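You operate a simulated robot arm through the tools that you are given. There is no shell and no other tool. Be economical: measure what you need, move in short steps, check, and stop when the job is done.

You are at the controls of a simulated two-armed robot. One attempt, no reset.

## Task
Wipe up the spill on the top of the fitting bench with the cloth and put it back.

It is judged by the outcome, as a careful person would: the job done as asked, and still so three seconds after it is handed in. It fails if anything else is knocked over, pushed out of place, dropped, spilled or broken. Flat cloth is picked up by pressing the open fingertips on it (5 to 10 N) and closing them slowly along it; thin cloth reads only 2 to 8 mm in the jaws.

## Robot
Two 7-joint arms with two-finger parallel grippers on one trunk, on a base that drives. Base frame: it is fixed to the floor where the robot stands at the start and does not move with it; the origin is under the middle of the robot, x ahead of it, y to its left, z up. Lengths are in m, angles in degrees, forces in N, time in s.
The left shoulder is at the start at [0.07, 0.163, 1.145], the right one opposite. Payload 3.43 kg a hand.
The TCP of each hand is the grasp point between the finger pads, 0.034 m short of the fingertips. In the tool frame z runs along the fingers and y along their closing line. The gripper opens to 0.128 m. The fingers are 0.024 m wide and 0.012 m thick; the gripper's body (0.048 by 0.13 m) begins 0.096 m behind the TCP.
Orientation is that of the tool frame in the base frame, as [roll, pitch, yaw] about the fixed x, y, z axes, in that order (R = Rz(yaw) Ry(pitch) Rx(roll)). With the fingers straight down and closing along the base's y, the tool's x points along the base's -x, its y along +y and its z along -z.

## Interface
- The arms move only by the tool nudge_tool. It takes "left_commands", "right_commands" or both (then of equal length, played together; a hand with none holds still); each is a list of rows, each an object of numbers (a shift or turn left out is 0, a gripper value left out holds the last): "dx", "dy", "dz": the shift along the tool's x, y, z in units of 20 mm (1.0 is 20 mm); "ax", "ay", "az": the turn, a rotation vector about the tool's x, y, z in units of 4 degrees (1.0 is 4 degrees); "gripper": the opening, from 0 (shut) to 1 (fully open). In form: [{"dx": .., "dy": .., "dz": .., "ax": .., "ay": .., "az": .., "gripper": ..}, ...]. A call has 1 to 8 rows; each row shifts and turns the commanded pose from where the row before left it, along the tool's axes as they then stand. A call with a number of a shift or a turn outside -1 to 1 is refused whole. Rows are played at 5 a second. More than 0.05 m and 8.6 degrees between two rows, or a gripper value outside its range, and nothing of the call is played. A pose out of reach is approached as far as the arm can. The call stops where the force on the tool passes 40 N (or 10 N more than at its start, if that is more) or the arm is blocked; 0.2 s more then pass. Each finger travels about 0.153 m/s and halts on what it meets, pressing with about 22 N; the grip force reading is that of the motor and also rises with nothing between the fingers. The clock runs only during rows and for 0.2 s after the last one: add rows that do not move to give the fingers time. The reply holds the time, the measured pose of the TCP, the force on the tool along the base axes, the opening and the grip force, in the units named above and with some noise.
- Cameras (640 x 400 px; columns grow to the right, rows downward): "scene" is now at [0.1412, 0.0182, 1.3747]; the picture's right is [0.30, -0.95, 0.00], its down [-0.60, -0.19, -0.78] and it looks along [0.74, 0.24, -0.63] (base axes); focal length 254 px, centre (320, 200). "left" rides on the left gripper at [0.076, 0.011, -0.16] in its tool frame; the picture's right is [-0.15, 0.99, 0.00], its down [-0.88, -0.13, -0.46] and it looks along [-0.45, -0.07, 0.89] (tool axes); focal length 234 px, centre (320, 200). "right" rides on the right gripper at [0.076, -0.011, -0.16] in its tool frame; the picture's right is [0.15, 0.99, 0.00], its down [-0.88, 0.13, -0.46] and it looks along [-0.45, 0.07, 0.89] (tool axes); focal length 234 px, centre (320, 200). There is no depth. A picture from a camera that has moved, and an enlarged one, comes with that camera's place and axes in the base frame and with its lens. The place of the scene camera against the robot may be out by one fixed shift of up to 0.018 m in any direction.
- grab_frame(camera): a new picture of that camera. It takes no simulated time.
- slide_trunk(by): slides the trunk up (or, below 0, down) by that many m; the arms and the scene camera ride with it, the base frame stays. It gives what a move gives, with no picture.
- base_move(legs): drives the robot by 1 to 6 legs, each [ahead, left, turn to the left] in m, m and degrees, along the robot's own axes; the way and the turn of a leg run together, so that a leg with both is an arc; at most 1.5 m and 180 degrees a leg. The arms and the cameras ride along, it lands a little off, and it stops where it bumps. It gives what a move gives.
- turn_head(pan, tilt): turns the head with the scene camera to pan (to the left, within 86 degrees either way) and tilt (down, from -29 to 69), counted from straight ahead of the robot. It gives what a move gives.
- inspect(camera, box): a new picture of the part [left, top, right, bottom] of that camera's present view, enlarged. It takes no simulated time.
- job_done(): hands the job in; it is judged then, once.

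Work in short steps. Places have to be worked out from the pictures, the camera data and where the tool is seen: move nearer, look again, correct. Check each grasp and each placing, and mend what went wrong. You have 120 turns and 88 pictures in all, those below and enlarged ones among them. Open the grippers and draw the arms clear of the work before you hand the job in, unless the task says otherwise; then end with one line.

The tools are called after "Call:" as name(argument=value, ...) on one line, values as JSON. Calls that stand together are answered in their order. nudge_tool: Moves the arms, as the interface text tells. Its arguments: {"type":"object","properties":{"left_commands":{"type":"array"},"right_commands":{"type":"array"}},"required":[]} The other tools are called the same way: slide_trunk (by) slides the trunk up or down; base_move (legs) drives the base; turn_head (pan, tilt) turns the head that bears the scene camera; grab_frame (camera) takes a picture; inspect (camera, box) takes an enlarged picture of a part of a camera's view; job_done () hands the job in.

At the start:

```text
t: 0.0
left_tool_pos: [0.4935, 0.3765, 1.0707]
left_orientation: [-180.0, 0.0, -179.9]
left_contact_force: [0.0, 0.5, -0.2]
left_grip_width: 0.1278
left_finger_force: 0.1
right_tool_pos: [0.5126, -0.0983, 1.1116]
right_orientation: [-180.0, 0.0, -180.0]
right_contact_force: [0.1, 0.3, 0.1]
right_grip_width: 0.1279
right_finger_force: 0.0
trunk travel left (down, up): [-0.625, 0.315]
robot x, y, heading: [-0.0018, 0.0002, -0.1]
head pan, tilt: [17.7, 38.8]
```

scene: 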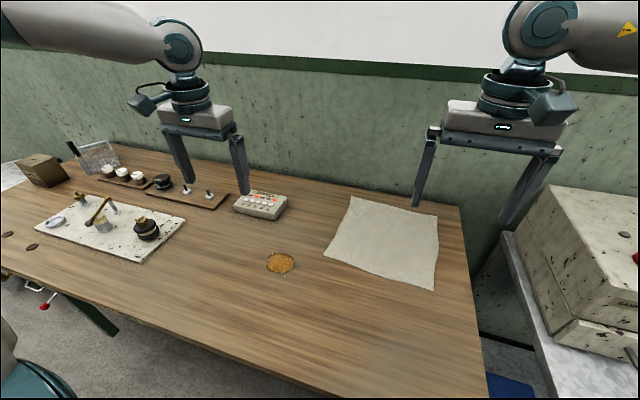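
right: 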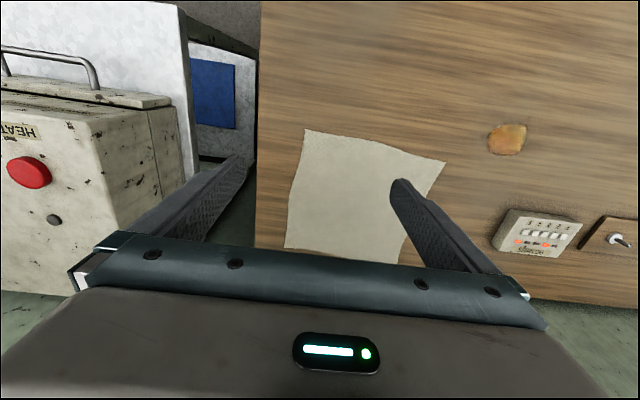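
left: 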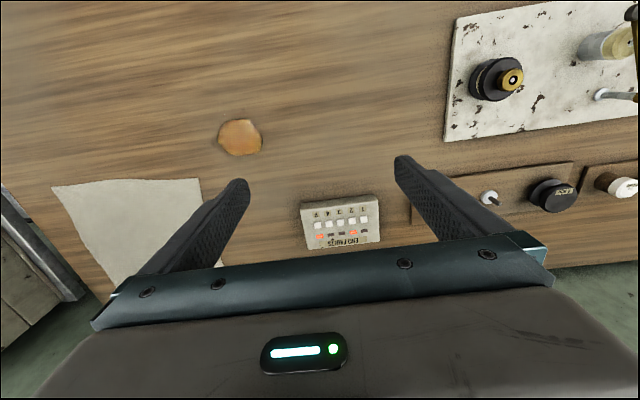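

The wrist and scene views agree best if the bench top is at about z = 0.84. That puts the spill near [0.49, 0.243] and the cloth as a square of about 0.28 m centred near [0.68, 0.0]. I plan to hold the cloth with both hands, left and right of its middle, and start by moving both above it.

Call:
nudge_tool(left_commands=[{"dx": -1, "dy": -1}, {"dx": -1, "dy": -1}, {"dx": -1, "dy": -1}, {"dx": -1, "dy": -1}, {"dx": -1, "dy": -1}, {"dx": -1, "dy": -1}, {"dx": -1, "dy": -1}, {"dx": -1, "dy": -1}], right_commands=[{"dx": -1, "gripper": 0.4}, {"dx": -1}, {"dx": -1}, {"dx": -1}, {"dx": -1}, {"dx": -1}, {"dx": -1}, {"dx": -0.4}])

Call:
nudge_tool(left_commands=[{"dy": -1, "gripper": 0.4}, {"dy": -1}, {"dy": -1}, {"dy": -1}, {"dy": -1}, {"dy": -1}, {"dz": 1}, {"dz": 1}], right_commands=[{"dz": 1}, {"dz": 1}, {"dz": 1}, {"dz": 1}, {"dz": 1}, {"dz": 0.5}, {}, {}])

Call:
grab_frame(camera="left")

Call:
grab_frame(camera="right")

Call:
grab_frame(camera="scene")

```text
t: 1.8
left_tool_pos: [0.656, 0.2169, 1.0707]
left_orientation: [179.9, 0.0, -180.0]
left_contact_force: [0.6, 0.4, 0.8]
left_grip_width: 0.1281
left_finger_force: 0.0
right_tool_pos: [0.6623, -0.0976, 1.1096]
right_orientation: [180.0, -0.1, 179.9]
right_contact_force: [0.0, -0.2, 0.6]
right_grip_width: 0.0514
right_finger_force: 0.0
trunk travel left (down, up): [-0.625, 0.315]
robot x, y, heading: [0.0022, 0.0016, 0.2]
head pan, tilt: [17.7, 38.8]
```

```text
t: 3.6
left_tool_pos: [0.6008, 0.1651, 1.0268]
left_orientation: [-179.8, 0.1, -179.9]
left_contact_force: [0.5, -0.3, 0.1]
left_grip_width: 0.0513
left_finger_force: 0.1
left hand out of reach, approached as far as the arm can: row 1, 2, 3, 4, 5, 6
right_tool_pos: [0.6609, -0.0979, 1.002]
right_orientation: [179.9, 0.0, 180.0]
right_contact_force: [0.2, 0.2, -0.3]
right_grip_width: 0.0512
right_finger_force: 0.2
trunk travel left (down, up): [-0.625, 0.315]
robot x, y, heading: [0.0005, 0.0027, -0.2]
head pan, tilt: [17.7, 38.8]
```

```text
84 pictures are left
camera left: at [0.5256, 0.1769, 1.1863], right [0.15, 0.99, 0.0], down [0.88, -0.13, 0.46], along [0.45, -0.07, -0.89], focal length 234 px, centre (320, 200)
```

left: 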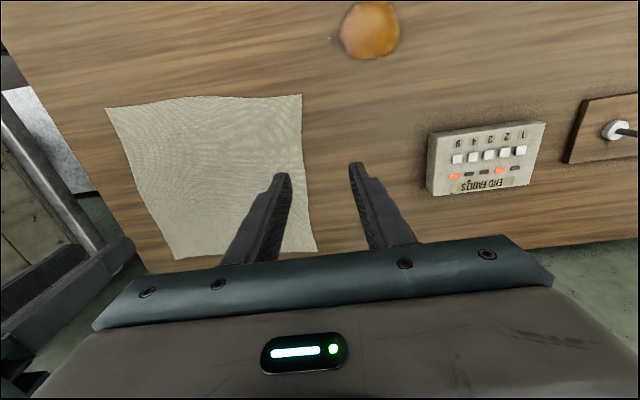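

```text
83 pictures are left
camera right: at [0.5848, -0.1103, 1.16], right [-0.15, 0.99, 0.0], down [0.88, 0.13, 0.46], along [0.45, 0.07, -0.89], focal length 234 px, centre (320, 200)
```

right: 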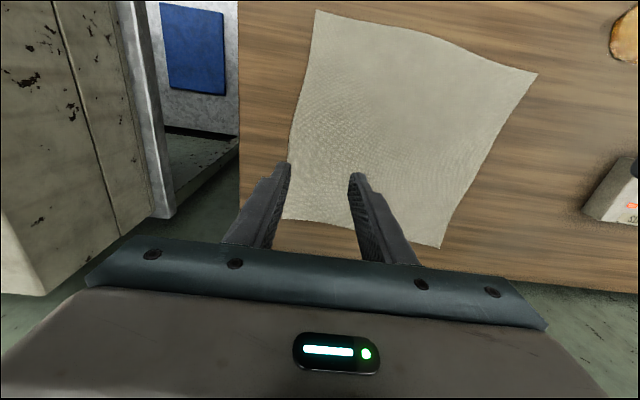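

```text
82 pictures are left
camera scene: at [0.1415, 0.0182, 1.3747], right [0.3, -0.95, 0.0], down [-0.6, -0.19, -0.78], along [0.74, 0.24, -0.63], focal length 254 px, centre (320, 200)
```

scene: 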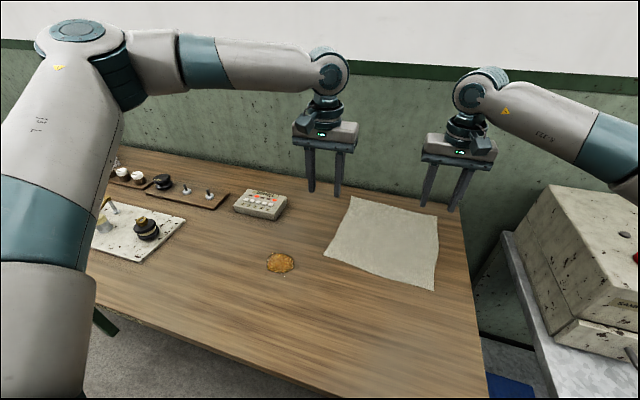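

The new views confirm the top is at z ≈ 0.84, with the cloth spanning x 0.53–0.80, y −0.13–0.14 and the spill at [0.48, 0.244]. The left hand stopped short at height, so I'll bring it lower and inward in steps, lowering the right hand along with it.

Call:
nudge_tool(left_commands=[{"dz": 1}, {"dz": 1}, {"dz": 1}, {"dy": -0.5}, {"dy": -1}, {"dy": -1}, {"dy": -1}, {}], right_commands=[{"dz": 1}, {"dz": 1}, {"dy": 0.5}, {}, {}, {}, {}, {}])

```text
t: 5.4
left_tool_pos: [0.5685, 0.154, 0.9819]
left_orientation: [-179.9, 0.1, -180.0]
left_contact_force: [-0.6, 0.3, 0.5]
left_grip_width: 0.051
left_finger_force: 0.1
left hand out of reach, approached as far as the arm can: row 2, 3, 4, 5, 6, 7
right_tool_pos: [0.6602, -0.0866, 0.9612]
right_orientation: [180.0, 0.0, 180.0]
right_contact_force: [-0.4, -0.1, 0.0]
right_grip_width: 0.051
right_finger_force: 0.1
trunk travel left (down, up): [-0.625, 0.315]
robot x, y, heading: [-0.0009, 0.0001, 0.2]
head pan, tilt: [17.7, 38.8]
```

The left hand can't come in past about 15° of the robot's axis, so two hands won't fit here. I'll work with the left hand alone and drive the robot about 0.17 m to the right. First I'll raise and retract the right hand so it clears the heater, and raise the left.

Call:
nudge_tool(left_commands=[{"dz": -1}, {"dz": -1}, {"dz": -1}, {}, {}, {}, {}, {}], right_commands=[{"dz": -1}, {"dz": -1}, {"dz": -1}, {"dz": -1}, {"dz": -1}, {"dz": -1}, {"dz": -1}, {"dz": -1}])

Call:
nudge_tool(right_commands=[{"dx": 1}, {"dx": 1}, {"dx": 1}, {"dx": 1}, {"dx": 1}, {"dx": 1}, {"dx": 1}, {"dx": 1}])

Call:
base_move(legs=[[0, -0.17, 0]])

Call:
grab_frame(camera="scene")

```text
t: 7.2
left_tool_pos: [0.5698, 0.1525, 1.0407]
left_orientation: [179.9, 0.0, -180.0]
left_contact_force: [-0.7, -0.3, 0.5]
left_grip_width: 0.0513
left_finger_force: 0.1
right_tool_pos: [0.6613, -0.0877, 1.1226]
right_orientation: [180.0, 0.0, -180.0]
right_contact_force: [0.2, -0.1, -0.4]
right_grip_width: 0.0513
right_finger_force: 0.0
trunk travel left (down, up): [-0.625, 0.315]
robot x, y, heading: [0.0013, -0.0001, 0.0]
head pan, tilt: [17.7, 38.8]
```

```text
t: 9.0
left_tool_pos: [0.5687, 0.1531, 1.0408]
left_orientation: [-180.0, 0.0, -179.9]
left_contact_force: [0.0, -0.2, 0.9]
left_grip_width: 0.0512
left_finger_force: 0.0
right_tool_pos: [0.4997, -0.0873, 1.1218]
right_orientation: [-180.0, -0.1, 179.9]
right_contact_force: [-0.4, 1.0, 0.1]
right_grip_width: 0.0511
right_finger_force: 0.0
trunk travel left (down, up): [-0.625, 0.315]
robot x, y, heading: [-0.0022, -0.0019, -0.4]
head pan, tilt: [17.7, 38.8]
```

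```text
t: 10.5
left_tool_pos: [0.5687, -0.016, 1.041]
left_orientation: [180.0, -0.1, -179.8]
left_contact_force: [0.4, 0.6, 0.4]
left_grip_width: 0.0512
left_finger_force: 0.0
right_tool_pos: [0.5006, -0.2573, 1.1207]
right_orientation: [-180.0, 0.1, -179.9]
right_contact_force: [0.5, 0.3, 0.8]
right_grip_width: 0.0512
right_finger_force: 0.0
trunk travel left (down, up): [-0.625, 0.315]
robot x, y, heading: [-0.003, -0.1688, 0.1]
head pan, tilt: [17.7, 38.8]
```

```text
81 pictures are left
camera scene: at [0.1414, -0.1513, 1.3747], right [0.31, -0.95, 0.0], down [-0.6, -0.19, -0.78], along [0.74, 0.24, -0.63], focal length 254 px, centre (320, 200)
```

scene: 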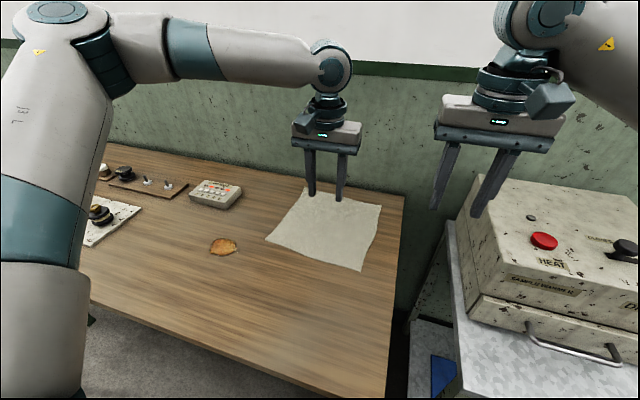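

The drive came out clean and the right hand is clear of the heater. Now I'll move the left hand to above about [0.70, 0.06] on the cloth, then lower it partway.

Call:
nudge_tool(left_commands=[{"dx": -0.9, "dy": 0.8}, {"dx": -1, "dy": 1}, {"dx": -1, "dy": 1}, {"dx": -1, "dy": 1}, {"dx": -1}, {"dx": -1}, {"dx": -0.7}, {}])

Call:
nudge_tool(left_commands=[{"dz": 1}, {"dz": 1}, {"dz": 1}, {"dz": 1}, {"dz": 1}, {"dz": 0.5}, {}])

Call:
grab_frame(camera="left")

```text
t: 12.3
left_tool_pos: [0.6853, 0.073, 1.0415]
left_orientation: [-179.9, 0.1, -179.9]
left_contact_force: [-0.3, -0.8, -0.7]
left_grip_width: 0.051
left_finger_force: 0.0
left hand out of reach, approached as far as the arm can: row 6, 7
right_tool_pos: [0.5012, -0.2573, 1.1194]
right_orientation: [-179.9, 0.0, -179.9]
right_contact_force: [-0.3, -0.6, 0.4]
right_grip_width: 0.0511
right_finger_force: 0.0
trunk travel left (down, up): [-0.625, 0.315]
robot x, y, heading: [0.0001, -0.1715, 0.3]
head pan, tilt: [17.7, 38.8]
```

```text
t: 13.9
left_tool_pos: [0.6722, 0.083, 0.9356]
left_orientation: [-179.9, 0.1, -179.7]
left_contact_force: [0.3, -0.5, 0.6]
left_grip_width: 0.0514
left_finger_force: 0.0
left hand out of reach, approached as far as the arm can: row 3, 4, 5, 6
right_tool_pos: [0.5003, -0.2566, 1.1203]
right_orientation: [180.0, 0.0, -179.9]
right_contact_force: [0.2, 0.2, 0.3]
right_grip_width: 0.0513
right_finger_force: 0.2
trunk travel left (down, up): [-0.625, 0.315]
robot x, y, heading: [0.0009, -0.1698, 0.1]
head pan, tilt: [17.7, 38.8]
```

```text
80 pictures are left
camera left: at [0.5955, 0.0952, 1.0953], right [0.14, 0.99, 0.0], down [0.88, -0.13, 0.46], along [0.45, -0.07, -0.89], focal length 234 px, centre (320, 200)
```

left: 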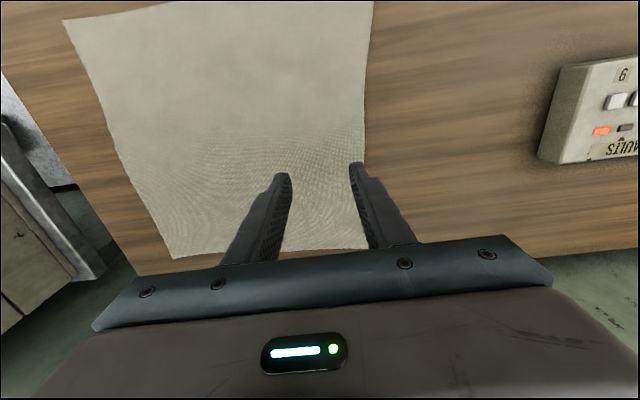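

The left hand is still held to roughly 20° on its own side. I'll back the right hand off and raise it, then drive another 0.08 m right and about 0.04 m ahead.

Call:
nudge_tool(right_commands=[{"dz": -1, "dx": 0.7}, {"dz": -1, "dx": 0.7}, {"dz": -1, "dx": 0.7}, {"dz": -1, "dx": 0.7}, {"dz": -1, "dx": 0.7}], left_commands=[{"dz": -1}, {"dz": -1}, {}, {}, {}])

Call:
base_move(legs=[[0.04, -0.08, 0]])

Call:
grab_frame(camera="scene")

```text
t: 15.1
left_tool_pos: [0.6723, 0.0843, 0.9768]
left_orientation: [180.0, 0.2, -179.8]
left_contact_force: [0.0, 0.3, 0.4]
left_grip_width: 0.0512
left_finger_force: 0.0
right_tool_pos: [0.431, -0.257, 1.2211]
right_orientation: [-179.9, 0.1, -180.0]
right_contact_force: [-0.4, -0.5, 0.4]
right_grip_width: 0.0511
right_finger_force: 0.0
trunk travel left (down, up): [-0.625, 0.315]
robot x, y, heading: [0.0001, -0.1679, 0.2]
head pan, tilt: [17.7, 38.8]
```

```text
t: 16.2
left_tool_pos: [0.7115, 0.0037, 0.9752]
left_orientation: [-179.9, 0.0, -179.8]
left_contact_force: [0.6, 0.3, 0.6]
left_grip_width: 0.0512
left_finger_force: 0.1
right_tool_pos: [0.4731, -0.336, 1.2195]
right_orientation: [-180.0, 0.0, -179.9]
right_contact_force: [-0.1, -0.6, 0.5]
right_grip_width: 0.0512
right_finger_force: 0.0
trunk travel left (down, up): [-0.625, 0.315]
robot x, y, heading: [0.0377, -0.2475, 0.2]
head pan, tilt: [17.7, 38.8]
```

```text
79 pictures are left
camera scene: at [0.1817, -0.2309, 1.3747], right [0.31, -0.95, 0.0], down [-0.6, -0.19, -0.78], along [0.74, 0.24, -0.63], focal length 254 px, centre (320, 200)
```

scene: 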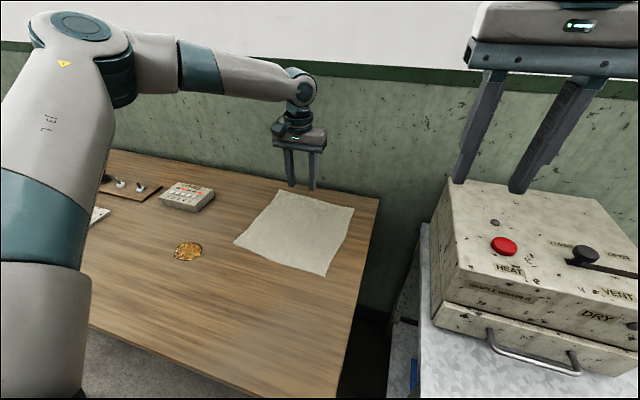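

Both hands are clear and the left is at [0.71, 0.00]. I'll shift it to about [0.69, 0.05] and lower it to just above the cloth.

Call:
nudge_tool(left_commands=[{"dx": 0.5, "dy": 1}, {"dx": 0.5, "dy": 1}, {"dy": 0.3}, {"dz": 1}, {"dz": 1}, {"dz": 1}, {"dz": 1}, {}])

Call:
grab_frame(camera="left")

```text
t: 18.0
left_tool_pos: [0.6913, 0.0513, 0.8965]
left_orientation: [-180.0, 0.0, -179.8]
left_contact_force: [-0.5, -0.1, -0.2]
left_grip_width: 0.051
left_finger_force: 0.1
right_tool_pos: [0.4714, -0.3355, 1.2209]
right_orientation: [-179.9, -0.1, -179.8]
right_contact_force: [-0.2, -0.4, 0.2]
right_grip_width: 0.0511
right_finger_force: 0.1
trunk travel left (down, up): [-0.625, 0.315]
robot x, y, heading: [0.0426, -0.2491, 0.2]
head pan, tilt: [17.7, 38.8]
```

```text
78 pictures are left
camera left: at [0.616, 0.0616, 1.055], right [0.14, 0.99, 0.0], down [0.88, -0.13, 0.46], along [0.45, -0.06, -0.89], focal length 234 px, centre (320, 200)
```

left: 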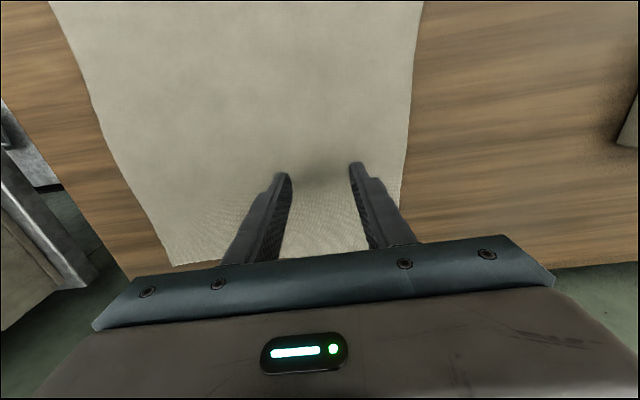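

The fingertips are above the cloth, with the left finger just inside the cloth's left edge. Next I'll lower in small steps until I feel contact.

Call:
nudge_tool(left_commands=[{"dz": 0.25}, {"dz": 0.25}, {"dz": 0.2}, {"dz": 0.1}, {}])

```text
t: 19.2
left_tool_pos: [0.6912, 0.0498, 0.8783]
left_orientation: [180.0, 0.0, -179.8]
left_contact_force: [-0.4, -0.2, 0.1]
left_grip_width: 0.0511
left_finger_force: 0.1
right_tool_pos: [0.4722, -0.3352, 1.2212]
right_orientation: [-179.9, 0.0, -179.9]
right_contact_force: [-0.4, 1.1, 0.5]
right_grip_width: 0.0512
right_finger_force: 0.0
trunk travel left (down, up): [-0.625, 0.315]
robot x, y, heading: [0.0409, -0.2487, 0.2]
head pan, tilt: [17.7, 38.8]
```

There's no contact yet with the tips at about 0.844, so I'll keep going in 2 mm steps.

Call:
nudge_tool(left_commands=[{"dz": 0.1}, {"dz": 0.1}, {}])

Call:
nudge_tool(left_commands=[{"dz": 0.1}, {"dz": 0.1}, {}])

```text
t: 20.0
left_tool_pos: [0.691, 0.0504, 0.8763]
left_orientation: [180.0, 0.0, -179.8]
left_contact_force: [0.9, 0.1, 0.9]
left_grip_width: 0.0514
left_finger_force: 0.0
right_tool_pos: [0.471, -0.3351, 1.2212]
right_orientation: [180.0, 0.1, -179.9]
right_contact_force: [0.6, -0.5, -1.3]
right_grip_width: 0.0512
right_finger_force: 0.0
trunk travel left (down, up): [-0.625, 0.315]
robot x, y, heading: [0.0404, -0.2507, 0.2]
head pan, tilt: [17.7, 38.8]
```

```text
t: 20.8
left_tool_pos: [0.6924, 0.0504, 0.8743]
left_orientation: [180.0, 0.4, -179.7]
left_contact_force: [3.3, 5.3, 28.7]
left_grip_width: 0.0508
left_finger_force: 0.0
right_tool_pos: [0.4693, -0.338, 1.2215]
right_orientation: [-179.9, 0.1, -179.9]
right_contact_force: [-0.7, 0.9, 0.2]
right_grip_width: 0.0514
right_finger_force: 0.1
trunk travel left (down, up): [-0.625, 0.315]
robot x, y, heading: [0.0425, -0.2481, 0.0]
head pan, tilt: [17.7, 38.8]
```

I have contact at TCP 0.8745, but the force is 29 N. I'll ease off to 5–10 N.

Call:
nudge_tool(left_commands=[{"dz": -0.07}, {}])

```text
t: 21.4
left_tool_pos: [0.6907, 0.0484, 0.874]
left_orientation: [-179.9, 0.2, -179.8]
left_contact_force: [5.5, 4.4, 29.7]
left_grip_width: 0.0506
left_finger_force: 0.0
right_tool_pos: [0.4678, -0.3364, 1.2219]
right_orientation: [179.9, 0.1, -179.9]
right_contact_force: [0.2, 0.1, -0.8]
right_grip_width: 0.0511
right_finger_force: 0.0
trunk travel left (down, up): [-0.625, 0.315]
robot x, y, heading: [0.0407, -0.2514, 0.0]
head pan, tilt: [17.7, 38.8]
```

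Call:
nudge_tool(left_commands=[{"dz": -0.07}, {}, {}])

```text
t: 22.2
left_tool_pos: [0.6903, 0.0495, 0.8758]
left_orientation: [179.9, 0.1, -179.8]
left_contact_force: [4.4, 1.3, 19.7]
left_grip_width: 0.0508
left_finger_force: 0.1
right_tool_pos: [0.4697, -0.3364, 1.2202]
right_orientation: [179.9, 0.1, -180.0]
right_contact_force: [0.1, 0.0, 0.5]
right_grip_width: 0.051
right_finger_force: 0.0
trunk travel left (down, up): [-0.625, 0.315]
robot x, y, heading: [0.0388, -0.2479, -0.1]
head pan, tilt: [17.7, 38.8]
```

The force is now 20 N at about 7 N/mm, so I'll lift another 1.6 mm or so.

Call:
nudge_tool(left_commands=[{"dz": -0.08}, {}, {}])

```text
t: 23.0
left_tool_pos: [0.6905, 0.0489, 0.8756]
left_orientation: [179.9, -0.1, -179.9]
left_contact_force: [-0.5, -1.4, 4.0]
left_grip_width: 0.0514
left_finger_force: 0.2
right_tool_pos: [0.4712, -0.3367, 1.221]
right_orientation: [179.9, 0.0, -179.9]
right_contact_force: [0.3, 0.0, 0.3]
right_grip_width: 0.0513
right_finger_force: 0.0
trunk travel left (down, up): [-0.625, 0.315]
robot x, y, heading: [0.0383, -0.2527, 0.1]
head pan, tilt: [17.7, 38.8]
```

Contact is at 4 N. I'll add a touch of pressure and close slowly, watching the force.

Call:
nudge_tool(left_commands=[{"dz": 0.02}, {"gripper": 0.34}, {"gripper": 0.28}, {"gripper": 0.22}, {"gripper": 0.17}, {}])

Call:
grab_frame(camera="left")

```text
t: 24.4
left_tool_pos: [0.691, 0.0502, 0.8752]
left_orientation: [180.0, 0.0, -179.8]
left_contact_force: [-0.9, 0.8, 1.4]
left_grip_width: 0.0218
left_finger_force: 0.0
right_tool_pos: [0.4709, -0.3347, 1.2214]
right_orientation: [180.0, 0.1, -179.8]
right_contact_force: [0.0, -0.7, -0.2]
right_grip_width: 0.0511
right_finger_force: 0.1
trunk travel left (down, up): [-0.625, 0.315]
robot x, y, heading: [0.043, -0.2488, 0.3]
head pan, tilt: [17.7, 38.8]
```

```text
77 pictures are left
camera left: at [0.6157, 0.0614, 1.0347], right [0.14, 0.99, 0.0], down [0.88, -0.13, 0.46], along [0.45, -0.06, -0.89], focal length 234 px, centre (320, 200)
```

left: 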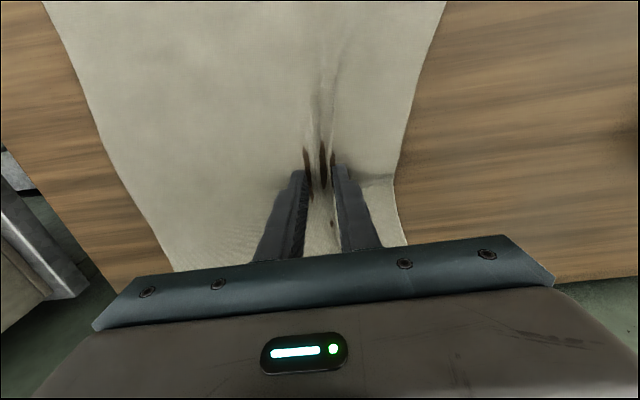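

The cloth is gathering into a fold between the fingertips. I'll press very slightly and finish closing.

Call:
nudge_tool(left_commands=[{"dz": 0.03}, {"gripper": 0.12}, {"gripper": 0.08}, {"gripper": 0.04}, {"gripper": 0.0}, {}, {}])

```text
t: 26.0
left_tool_pos: [0.6915, 0.05, 0.8754]
left_orientation: [-180.0, 0.0, -179.8]
left_contact_force: [-0.4, -0.1, 3.5]
left_grip_width: 0.0021
left_finger_force: 22.2
right_tool_pos: [0.4696, -0.3359, 1.2222]
right_orientation: [180.0, 0.0, -179.9]
right_contact_force: [0.6, -0.4, 0.7]
right_grip_width: 0.0512
right_finger_force: 0.0
trunk travel left (down, up): [-0.625, 0.315]
robot x, y, heading: [0.0367, -0.2505, -0.1]
head pan, tilt: [17.7, 38.8]
```

Width reads 2.1 mm with grip force, so the cloth is probably held. I'll lift 15 mm and check.

Call:
nudge_tool(left_commands=[{"dz": -0.4}, {"dz": -0.4}, {}])

Call:
grab_frame(camera="left")

Call:
inspect(camera="scene", box=[140, 120, 400, 290])

```text
t: 26.8
left_tool_pos: [0.6915, 0.0502, 0.8909]
left_orientation: [-179.9, 0.0, -179.8]
left_contact_force: [-0.3, 0.4, 0.2]
left_grip_width: 0.0025
left_finger_force: 21.8
right_tool_pos: [0.4723, -0.3355, 1.2206]
right_orientation: [-179.9, 0.0, -179.9]
right_contact_force: [0.0, -0.2, 0.7]
right_grip_width: 0.051
right_finger_force: 0.1
trunk travel left (down, up): [-0.625, 0.315]
robot x, y, heading: [0.0426, -0.2486, 0.3]
head pan, tilt: [17.7, 38.8]
```

```text
76 pictures are left
camera left: at [0.6155, 0.0613, 1.0499], right [0.14, 0.99, 0.0], down [0.88, -0.13, 0.46], along [0.45, -0.06, -0.89], focal length 234 px, centre (320, 200)
```

left: 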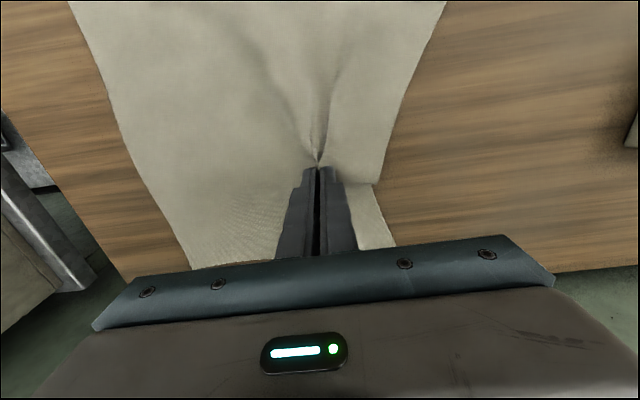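

```text
2.35 times, centred on (270, 205) of scene
camera zoom: at [0.1818, -0.2307, 1.3747], right [0.31, -0.95, 0.0], down [-0.6, -0.19, -0.78], along [0.74, 0.24, -0.63], focal length 597 px, centre (438, 188)
```

zoom: 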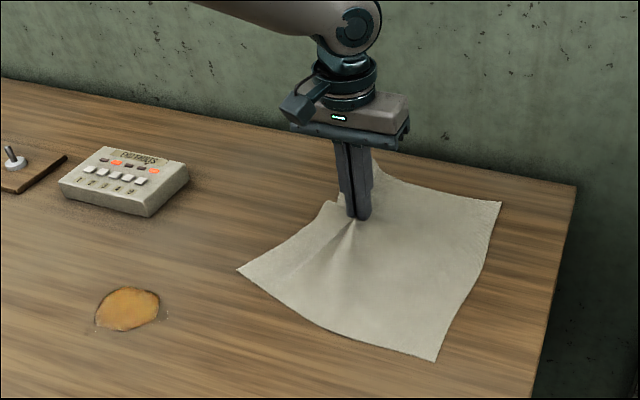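

The fold is firmly held and the cloth stays spread. I'll carry it toward the spill, at about [0.48, 0.244].

Call:
nudge_tool(left_commands=[{"dz": -0.5}, {"dx": 0.75, "dy": 0.69}, {"dx": 0.75, "dy": 0.69}, {"dx": 0.75, "dy": 0.69}, {"dx": 0.75, "dy": 0.69}, {"dx": 0.75, "dy": 0.69}, {"dx": 0.75, "dy": 0.69}, {"dx": 0.75, "dy": 0.69}])

Call:
inspect(camera="scene", box=[100, 120, 420, 320])

```text
t: 28.6
left_tool_pos: [0.5857, 0.1465, 0.9012]
left_orientation: [-180.0, 0.1, -179.8]
left_contact_force: [-0.1, -0.2, -0.4]
left_grip_width: 0.0024
left_finger_force: 22.2
right_tool_pos: [0.4711, -0.3348, 1.2205]
right_orientation: [-180.0, 0.0, -179.9]
right_contact_force: [-0.1, -0.5, -0.4]
right_grip_width: 0.0514
right_finger_force: 0.0
trunk travel left (down, up): [-0.625, 0.315]
robot x, y, heading: [0.0415, -0.2478, 0.3]
head pan, tilt: [17.7, 38.8]
```

```text
2.00 times, centred on (260, 220) of scene
camera zoom: at [0.1807, -0.2301, 1.3748], right [0.31, -0.95, 0.0], down [-0.6, -0.19, -0.78], along [0.74, 0.24, -0.63], focal length 507 px, centre (440, 160)
```

zoom: 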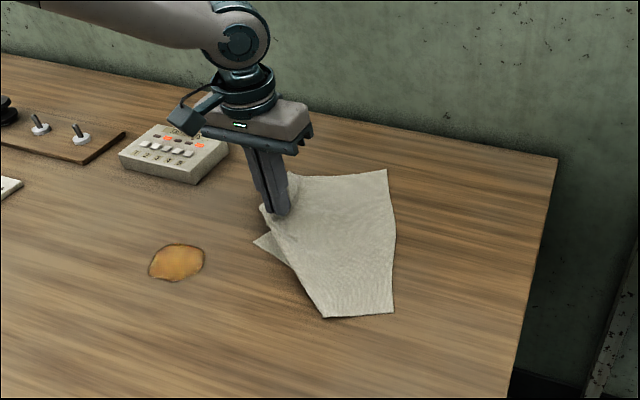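

The leading corner folds under as it drags, which makes a good wiping pad. I'll continue to the spill.

Call:
nudge_tool(left_commands=[{"dx": 0.75, "dy": 0.7}, {"dx": 0.75, "dy": 0.7}, {"dx": 0.75, "dy": 0.7}, {"dx": 0.75, "dy": 0.7}, {"dx": 0.75, "dy": 0.7}, {"dx": 0.75, "dy": 0.7}, {"dx": 0.7, "dy": 0.6}, {}])

Call:
inspect(camera="scene", box=[100, 120, 420, 320])

Call:
grab_frame(camera="left")

```text
t: 30.4
left_tool_pos: [0.4824, 0.2417, 0.9007]
left_orientation: [-180.0, 0.0, -179.8]
left_contact_force: [0.1, 0.1, 0.3]
left_grip_width: 0.0023
left_finger_force: 22.2
right_tool_pos: [0.4715, -0.3365, 1.2204]
right_orientation: [-180.0, 0.0, -179.9]
right_contact_force: [0.0, -0.7, -0.2]
right_grip_width: 0.0511
right_finger_force: 0.1
trunk travel left (down, up): [-0.625, 0.315]
robot x, y, heading: [0.0421, -0.2484, 0.1]
head pan, tilt: [17.7, 38.8]
```

```text
2.00 times, centred on (260, 220) of scene
camera zoom: at [0.1821, -0.2313, 1.3746], right [0.31, -0.95, 0.0], down [-0.6, -0.19, -0.78], along [0.74, 0.24, -0.63], focal length 507 px, centre (440, 160)
```

zoom: 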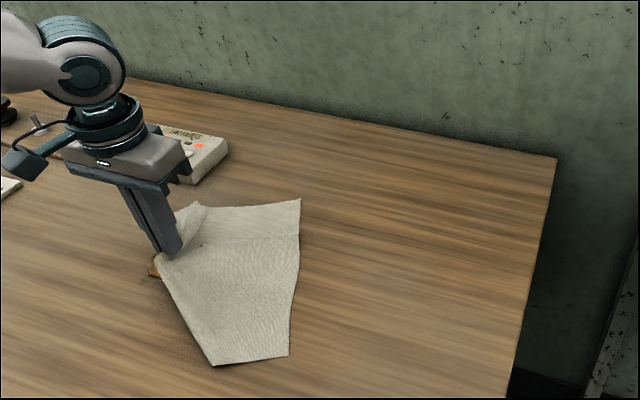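

```text
72 pictures are left
camera left: at [0.4063, 0.2528, 1.06], right [0.14, 0.99, 0.0], down [0.88, -0.13, 0.46], along [0.45, -0.06, -0.89], focal length 234 px, centre (320, 200)
```

left: 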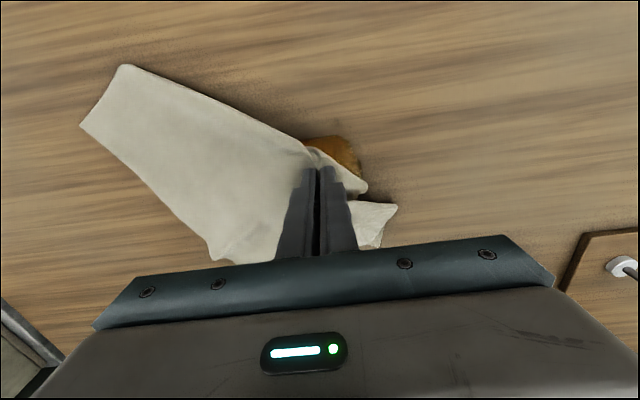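

The pinch is over the spill with cloth beneath it. I'll lower until it presses lightly.

Call:
nudge_tool(left_commands=[{"dz": 0.4}, {"dz": 0.3}, {"dz": 0.2}, {"dz": 0.1}, {"dz": 0.1}, {"dz": 0.1}, {}])

```text
t: 32.0
left_tool_pos: [0.4817, 0.2415, 0.8759]
left_orientation: [179.8, 0.1, -179.8]
left_contact_force: [0.7, 0.0, 0.7]
left_grip_width: 0.0023
left_finger_force: 22.4
right_tool_pos: [0.4713, -0.3362, 1.2205]
right_orientation: [179.9, 0.0, -179.9]
right_contact_force: [0.9, -1.0, -0.3]
right_grip_width: 0.0511
right_finger_force: 0.0
trunk travel left (down, up): [-0.625, 0.315]
robot x, y, heading: [0.0407, -0.2536, 0.2]
head pan, tilt: [17.7, 38.8]
```

Call:
nudge_tool(left_commands=[{"dz": 0.06}, {"dz": 0.05}, {}])

```text
t: 32.8
left_tool_pos: [0.4827, 0.2421, 0.8756]
left_orientation: [179.9, 0.0, -179.9]
left_contact_force: [0.3, 1.9, 9.7]
left_grip_width: 0.0021
left_finger_force: 22.1
right_tool_pos: [0.4706, -0.3366, 1.2217]
right_orientation: [179.9, 0.1, -179.9]
right_contact_force: [-0.5, -0.4, 0.9]
right_grip_width: 0.0511
right_finger_force: 0.1
trunk travel left (down, up): [-0.625, 0.315]
robot x, y, heading: [0.042, -0.2515, 0.1]
head pan, tilt: [17.7, 38.8]
```

I'm pressing at about 10 N. Now I'll rub across the spill in short strokes.

Call:
nudge_tool(left_commands=[{"dy": 0.7}, {"dy": 0.7}, {"dx": 0.6}, {"dy": -0.7}, {"dy": -0.7}, {"dy": -0.7}, {"dy": -0.5}, {}])

Call:
nudge_tool(left_commands=[{"dx": 0.6}, {"dy": 0.7}, {"dy": 0.7}, {"dy": 0.7}, {"dy": 0.5}, {"dx": -0.8}, {"dx": -0.8}, {}])

Call:
nudge_tool(left_commands=[{"dx": -0.5}, {"dy": -0.7}, {"dy": -0.7}, {"dy": -0.7}, {"dy": -0.7}, {"dx": -0.5}, {"dy": 0.8}, {"dy": 0.8}])

Call:
grab_frame(camera="left")

Call:
inspect(camera="scene", box=[100, 160, 340, 310])

```text
t: 34.6
left_tool_pos: [0.4689, 0.2173, 0.8753]
left_orientation: [180.0, 0.1, -179.8]
left_contact_force: [-0.2, 5.4, 12.4]
left_grip_width: 0.0025
left_finger_force: 21.8
right_tool_pos: [0.4704, -0.335, 1.2216]
right_orientation: [180.0, -0.1, -179.9]
right_contact_force: [0.1, -0.7, -0.1]
right_grip_width: 0.0512
right_finger_force: 0.1
trunk travel left (down, up): [-0.625, 0.315]
robot x, y, heading: [0.0398, -0.2479, -0.1]
head pan, tilt: [17.7, 38.8]
```

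```text
t: 36.4
left_tool_pos: [0.4897, 0.2696, 0.8762]
left_orientation: [-180.0, 0.0, -179.8]
left_contact_force: [-4.5, 1.4, 8.2]
left_grip_width: 0.0023
left_finger_force: 22.1
right_tool_pos: [0.4703, -0.3348, 1.2219]
right_orientation: [-180.0, 0.2, -179.9]
right_contact_force: [0.0, -0.3, 0.7]
right_grip_width: 0.0512
right_finger_force: 0.0
trunk travel left (down, up): [-0.625, 0.315]
robot x, y, heading: [0.0392, -0.2457, 0.0]
head pan, tilt: [17.7, 38.8]
```

```text
t: 38.2
left_tool_pos: [0.5106, 0.2455, 0.8764]
left_orientation: [-180.0, 0.1, -180.0]
left_contact_force: [0.0, -4.7, 10.2]
left_grip_width: 0.0026
left_finger_force: 21.7
right_tool_pos: [0.4709, -0.3371, 1.2197]
right_orientation: [-179.9, 0.1, -179.8]
right_contact_force: [-0.7, 0.0, 0.2]
right_grip_width: 0.051
right_finger_force: 0.0
trunk travel left (down, up): [-0.625, 0.315]
robot x, y, heading: [0.0367, -0.2505, 0.2]
head pan, tilt: [17.7, 38.8]
```

```text
71 pictures are left
camera left: at [0.4339, 0.2568, 1.0351], right [0.14, 0.99, 0.0], down [0.88, -0.13, 0.46], along [0.45, -0.07, -0.89], focal length 234 px, centre (320, 200)
```

left: 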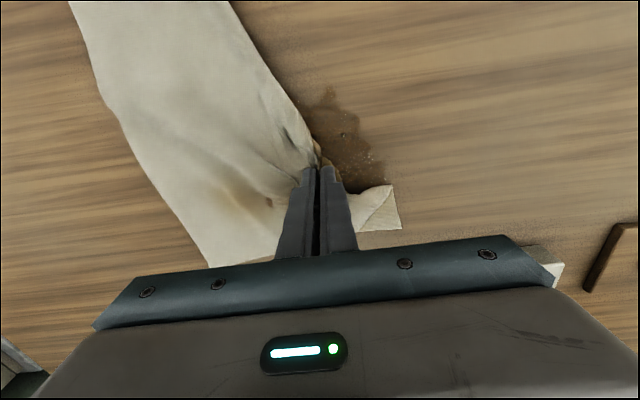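

```text
2.67 times, centred on (220, 235) of scene
camera zoom: at [0.1804, -0.2317, 1.3749], right [0.31, -0.95, 0.0], down [-0.6, -0.19, -0.78], along [0.74, 0.24, -0.63], focal length 676 px, centre (587, 107)
```

zoom: 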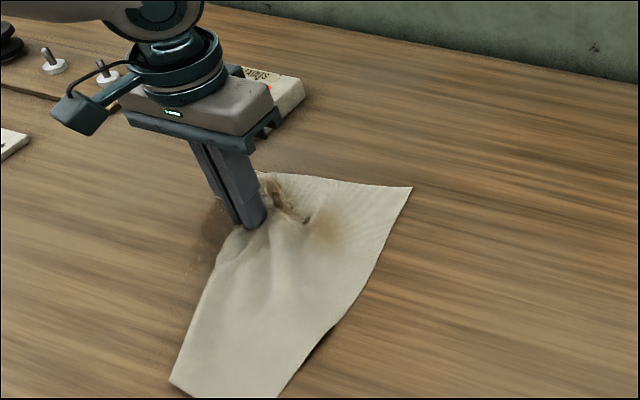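

The puddle is mostly taken up, but a thin damp film remains around x 0.44–0.53, y 0.235–0.30. I'll rub the whole of that area in closely spaced strokes.

Call:
nudge_tool(left_commands=[{"dy": 0.9}, {"dy": 0.9}, {"dy": 0.9}, {"dy": 0.6}, {"dx": 0.6}, {"dy": -0.8}, {"dy": -0.9}, {"dy": -0.9}])

Call:
nudge_tool(left_commands=[{"dy": -0.9}, {"dx": 0.6}, {"dy": 0.9}, {"dy": 0.9}, {"dy": 0.9}, {"dy": 0.8}, {"dx": 0.6}, {"dy": -0.9}])

Call:
nudge_tool(left_commands=[{"dy": -0.9}, {"dy": -0.9}, {"dy": -0.8}, {"dx": 0.6}, {"dy": 0.9}, {"dy": 0.9}, {"dy": 0.9}, {"dy": 0.8}])

Call:
nudge_tool(left_commands=[{"dx": 0.6}, {"dy": -0.9}, {"dy": -0.9}, {"dy": -0.9}, {"dy": -0.8}, {"dx": 0.6}, {"dy": 0.9}, {"dy": 0.9}])

Call:
grab_frame(camera="left")

Call:
inspect(camera="scene", box=[100, 160, 340, 310])

```text
t: 40.0
left_tool_pos: [0.4967, 0.2603, 0.8757]
left_orientation: [180.0, 0.0, -179.8]
left_contact_force: [-1.1, 4.9, 13.1]
left_grip_width: 0.0023
left_finger_force: 21.6
right_tool_pos: [0.4702, -0.3356, 1.2207]
right_orientation: [180.0, 0.1, -179.9]
right_contact_force: [-0.5, -0.3, -0.3]
right_grip_width: 0.0511
right_finger_force: 0.0
trunk travel left (down, up): [-0.625, 0.315]
robot x, y, heading: [0.0429, -0.2498, 0.1]
head pan, tilt: [17.7, 38.8]
```

```text
t: 41.8
left_tool_pos: [0.4717, 0.2937, 0.8764]
left_orientation: [179.8, 0.1, -179.7]
left_contact_force: [-0.7, 6.7, 19.1]
left_grip_width: 0.0024
left_finger_force: 21.8
right_tool_pos: [0.4705, -0.3364, 1.2206]
right_orientation: [179.9, 0.1, -179.7]
right_contact_force: [0.2, -0.7, -0.5]
right_grip_width: 0.0509
right_finger_force: 0.1
trunk travel left (down, up): [-0.625, 0.315]
robot x, y, heading: [0.042, -0.2452, 0.1]
head pan, tilt: [17.7, 38.8]
```

```text
t: 43.6
left_tool_pos: [0.4617, 0.3115, 0.8756]
left_orientation: [179.9, 0.0, -179.8]
left_contact_force: [-0.7, -4.9, 10.1]
left_grip_width: 0.0025
left_finger_force: 21.7
right_tool_pos: [0.4702, -0.3364, 1.2206]
right_orientation: [179.9, 0.1, -179.9]
right_contact_force: [0.7, 1.2, -0.5]
right_grip_width: 0.0513
right_finger_force: 0.1
trunk travel left (down, up): [-0.625, 0.315]
robot x, y, heading: [0.0391, -0.2499, 0.2]
head pan, tilt: [17.7, 38.8]
```

```text
t: 45.4
left_tool_pos: [0.4379, 0.2764, 0.8758]
left_orientation: [-180.0, 0.0, -179.8]
left_contact_force: [0.5, -3.8, 8.1]
left_grip_width: 0.0022
left_finger_force: 22.1
right_tool_pos: [0.4703, -0.3361, 1.2211]
right_orientation: [179.9, 0.2, -179.8]
right_contact_force: [-0.1, 0.1, 0.1]
right_grip_width: 0.0511
right_finger_force: 0.1
trunk travel left (down, up): [-0.625, 0.315]
robot x, y, heading: [0.0404, -0.2456, -0.2]
head pan, tilt: [17.7, 38.8]
```

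```text
69 pictures are left
camera left: at [0.3616, 0.2882, 1.0351], right [0.14, 0.99, 0.0], down [0.88, -0.13, 0.46], along [0.45, -0.06, -0.89], focal length 234 px, centre (320, 200)
```

left: 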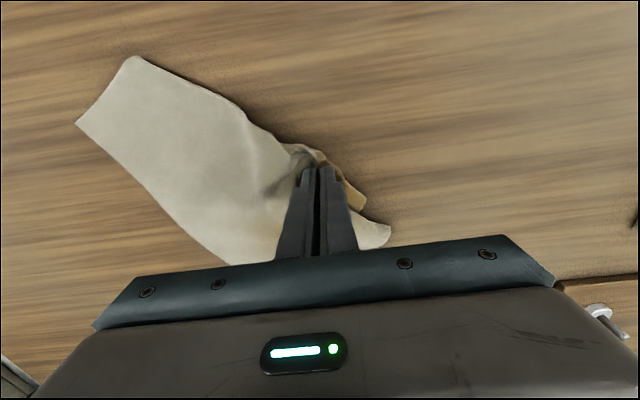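

```text
2.67 times, centred on (220, 235) of scene
camera zoom: at [0.1806, -0.2321, 1.3748], right [0.31, -0.95, 0.0], down [-0.6, -0.19, -0.78], along [0.74, 0.24, -0.63], focal length 676 px, centre (587, 107)
```

zoom: 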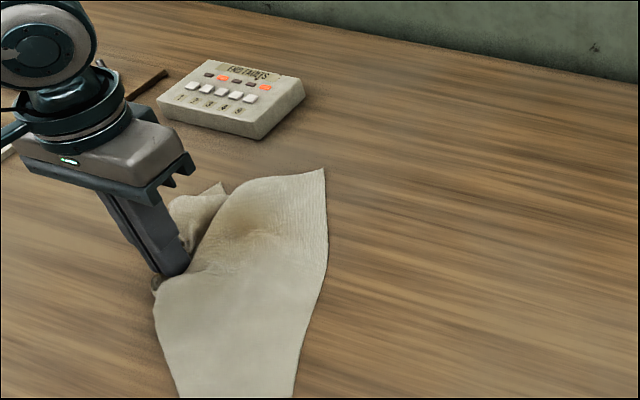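

No film shows outside the cloth now. To lay the cloth out flat again, I'll let go here, take it by its free flat right-hand edge, and drag it home so the rest trails behind. I'll lift slightly first, then release and rise.

Call:
nudge_tool(left_commands=[{"dz": -0.1}, {"gripper": 0.15}, {"gripper": 0.3}, {}, {"dz": -0.8}, {"dz": -1}, {"dz": -1}, {"dz": -1}])

Call:
grab_frame(camera="left")

Call:
inspect(camera="scene", box=[60, 140, 380, 340])

```text
t: 47.2
left_tool_pos: [0.4379, 0.2777, 0.9529]
left_orientation: [-180.0, 0.0, -179.8]
left_contact_force: [-1.2, -0.1, 0.7]
left_grip_width: 0.0382
left_finger_force: 0.2
right_tool_pos: [0.4715, -0.3355, 1.2198]
right_orientation: [180.0, 0.0, -179.9]
right_contact_force: [0.1, -0.2, 0.8]
right_grip_width: 0.0513
right_finger_force: 0.1
trunk travel left (down, up): [-0.625, 0.315]
robot x, y, heading: [0.0401, -0.2489, 0.2]
head pan, tilt: [17.7, 38.8]
```

```text
67 pictures are left
camera left: at [0.362, 0.289, 1.1127], right [0.14, 0.99, 0.0], down [0.88, -0.13, 0.46], along [0.45, -0.06, -0.89], focal length 234 px, centre (320, 200)
```

left: 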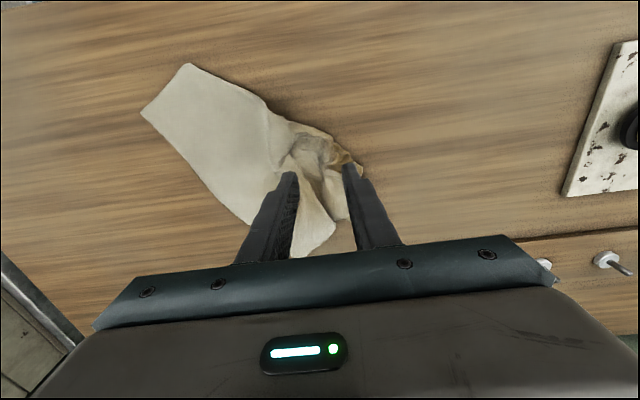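

```text
2.00 times, centred on (220, 240) of scene
camera zoom: at [0.1811, -0.2312, 1.3747], right [0.31, -0.95, 0.0], down [-0.6, -0.19, -0.78], along [0.74, 0.24, -0.63], focal length 507 px, centre (520, 120)
```

zoom: 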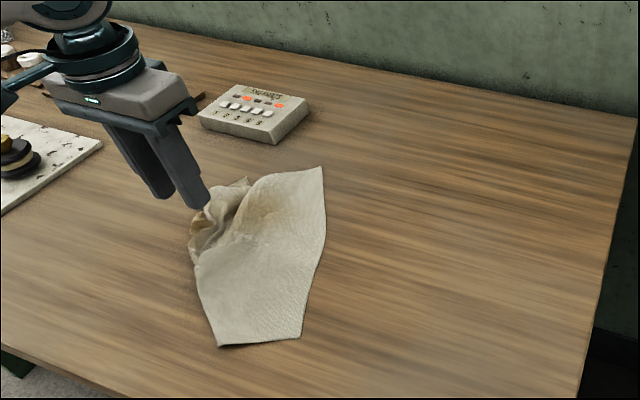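

The cloth's free right edge runs from about [0.37, 0.085] to [0.61, 0.22], so the cloth is turned about 30°. I'll move the left hand over the middle of that edge and turn it 30° so the fingers close square to the edge.

Call:
nudge_tool(left_commands=[{"dx": -0.5, "dy": -1}, {"dx": -0.5, "dy": -1}, {"dx": -0.5, "dy": -1}, {"dy": -1}, {"dy": -1}, {"dy": -0.35}, {"gripper": 0.36}, {}])

Call:
nudge_tool(left_commands=[{"az": -1}, {"az": -1}, {"az": -1}, {"az": -1}, {"az": -1}, {"az": -1}, {"az": -1}, {"az": -0.5}])

Call:
grab_frame(camera="left")

Call:
inspect(camera="scene", box=[60, 140, 380, 340])

```text
t: 49.0
left_tool_pos: [0.4689, 0.1712, 0.954]
left_orientation: [180.0, 0.0, -179.7]
left_contact_force: [-0.7, 0.0, -0.4]
left_grip_width: 0.046
left_finger_force: 0.0
right_tool_pos: [0.4705, -0.3357, 1.2204]
right_orientation: [179.9, 0.0, -180.0]
right_contact_force: [0.6, -0.4, 0.2]
right_grip_width: 0.0514
right_finger_force: 0.0
trunk travel left (down, up): [-0.625, 0.315]
robot x, y, heading: [0.0391, -0.2516, 0.3]
head pan, tilt: [17.7, 38.8]
```

```text
t: 50.8
left_tool_pos: [0.4678, 0.1701, 0.9533]
left_orientation: [180.0, 0.1, -149.6]
left_contact_force: [-0.6, 0.0, 0.8]
left_grip_width: 0.0462
left_finger_force: 0.1
right_tool_pos: [0.4707, -0.3358, 1.2201]
right_orientation: [179.9, 0.1, -180.0]
right_contact_force: [-1.1, 0.0, -0.5]
right_grip_width: 0.0511
right_finger_force: 0.0
trunk travel left (down, up): [-0.625, 0.315]
robot x, y, heading: [0.0432, -0.2471, -0.4]
head pan, tilt: [17.7, 38.8]
```

```text
65 pictures are left
camera left: at [0.3971, 0.1427, 1.1123], right [-0.37, 0.93, 0.0], down [0.83, 0.33, 0.46], along [0.42, 0.17, -0.89], focal length 234 px, centre (320, 200)
```

left: 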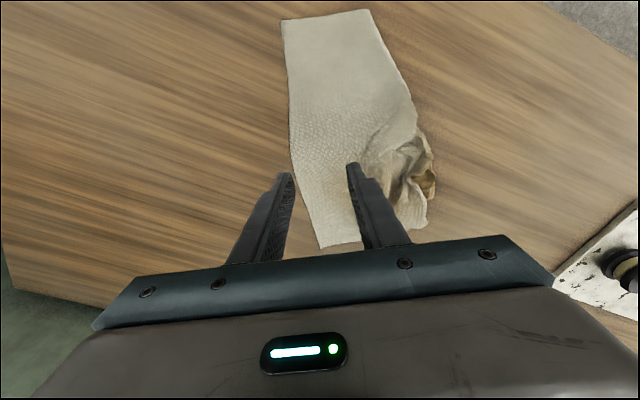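

```text
2.00 times, centred on (220, 240) of scene
camera zoom: at [0.1814, -0.2308, 1.3747], right [0.31, -0.95, 0.0], down [-0.6, -0.19, -0.78], along [0.74, 0.24, -0.63], focal length 507 px, centre (520, 120)
```

zoom: 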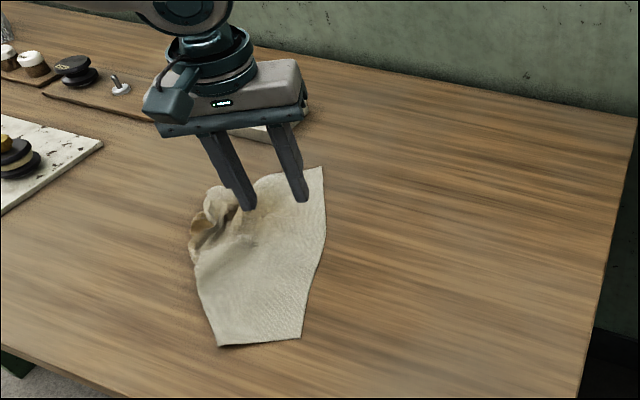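

The outer finger sits right on the edge line. I'll shift in 6 mm and slightly toward the flatter part, then lower to just above contact.

Call:
nudge_tool(left_commands=[{"dx": 0.6, "dy": 0.35}, {"dz": 1}, {"dz": 1}, {"dz": 1}, {"dz": 0.6}, {}])

Call:
grab_frame(camera="left")

```text
t: 52.2
left_tool_pos: [0.4544, 0.1704, 0.8822]
left_orientation: [180.0, 0.0, -149.8]
left_contact_force: [0.1, 0.1, 0.3]
left_grip_width: 0.0459
left_finger_force: 0.0
right_tool_pos: [0.4714, -0.3355, 1.2212]
right_orientation: [180.0, -0.1, -179.9]
right_contact_force: [0.0, 0.1, 0.2]
right_grip_width: 0.0511
right_finger_force: 0.1
trunk travel left (down, up): [-0.625, 0.315]
robot x, y, heading: [0.0418, -0.2499, 0.0]
head pan, tilt: [17.7, 38.8]
```

```text
63 pictures are left
camera left: at [0.3829, 0.1425, 1.0408], right [-0.37, 0.93, 0.0], down [0.83, 0.33, 0.46], along [0.42, 0.17, -0.89], focal length 234 px, centre (320, 200)
```

left: 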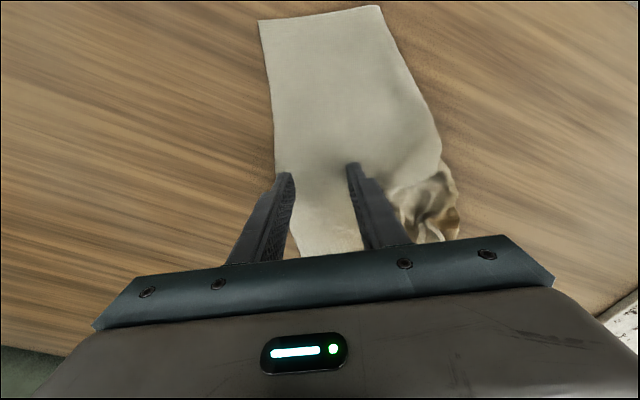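

The outer tip is right at the edge, so I'll shift in another 5 mm and press down gently.

Call:
nudge_tool(left_commands=[{"dy": 0.25}, {"dz": 0.2}, {"dz": 0.1}, {"dz": 0.06}, {}])

```text
t: 53.4
left_tool_pos: [0.4516, 0.1747, 0.8754]
left_orientation: [180.0, 0.2, -149.8]
left_contact_force: [0.5, 0.9, 17.3]
left_grip_width: 0.0464
left_finger_force: 0.0
right_tool_pos: [0.4704, -0.3365, 1.2196]
right_orientation: [179.8, 0.1, -179.9]
right_contact_force: [-0.4, 0.4, -0.1]
right_grip_width: 0.0511
right_finger_force: 0.1
trunk travel left (down, up): [-0.625, 0.315]
robot x, y, heading: [0.0377, -0.249, 0.3]
head pan, tilt: [17.7, 38.8]
```

It reads 17 N. I'll back off 1 mm and close slowly, with a tiny press at the end.

Call:
nudge_tool(left_commands=[{"dz": -0.05}, {"gripper": 0.31}, {"gripper": 0.26}, {"gripper": 0.21}, {"gripper": 0.16}, {}])

Call:
grab_frame(camera="left")

```text
t: 54.8
left_tool_pos: [0.4518, 0.1747, 0.8755]
left_orientation: [180.0, 0.1, -149.9]
left_contact_force: [0.9, -2.2, 10.0]
left_grip_width: 0.0195
left_finger_force: 0.0
right_tool_pos: [0.471, -0.3363, 1.2206]
right_orientation: [-180.0, 0.0, -179.9]
right_contact_force: [0.3, -0.3, 1.0]
right_grip_width: 0.0511
right_finger_force: 0.1
trunk travel left (down, up): [-0.625, 0.315]
robot x, y, heading: [0.04, -0.2479, 0.1]
head pan, tilt: [17.7, 38.8]
```

```text
62 pictures are left
camera left: at [0.3801, 0.1469, 1.0347], right [-0.37, 0.93, 0.0], down [0.83, 0.33, 0.46], along [0.42, 0.17, -0.89], focal length 234 px, centre (320, 200)
```

left: 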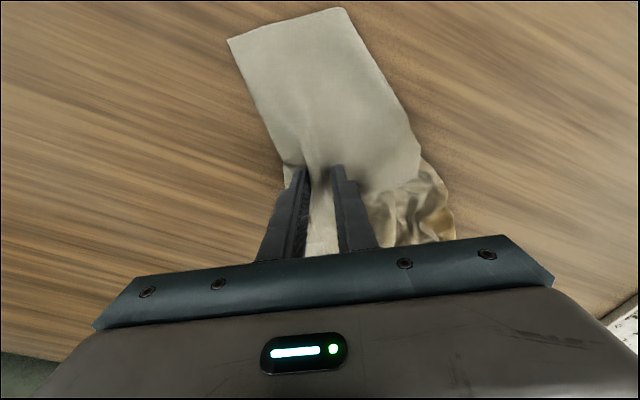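

The fold is forming near the edge, so I'll finish closing and lift slightly.

Call:
nudge_tool(left_commands=[{"gripper": 0.12}, {"gripper": 0.08}, {"gripper": 0.04}, {"gripper": 0.0}, {}, {}, {"dz": -0.5}, {}])

Call:
grab_frame(camera="left")

```text
t: 56.6
left_tool_pos: [0.4522, 0.1748, 0.8843]
left_orientation: [179.9, 0.1, -149.8]
left_contact_force: [0.4, -0.8, 0.1]
left_grip_width: 0.0024
left_finger_force: 22.3
right_tool_pos: [0.4713, -0.3359, 1.2208]
right_orientation: [180.0, 0.1, -179.8]
right_contact_force: [0.6, 0.2, -0.3]
right_grip_width: 0.0513
right_finger_force: 0.1
trunk travel left (down, up): [-0.625, 0.315]
robot x, y, heading: [0.0403, -0.2495, -0.1]
head pan, tilt: [17.7, 38.8]
```

```text
61 pictures are left
camera left: at [0.3806, 0.1474, 1.0439], right [-0.37, 0.93, 0.0], down [0.83, 0.33, 0.46], along [0.42, 0.17, -0.89], focal length 234 px, centre (320, 200)
```

left: 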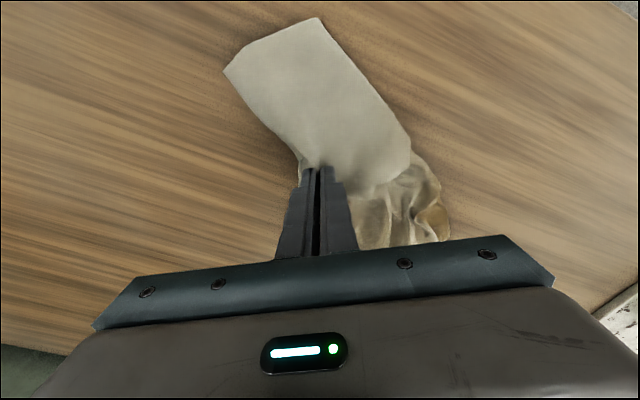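

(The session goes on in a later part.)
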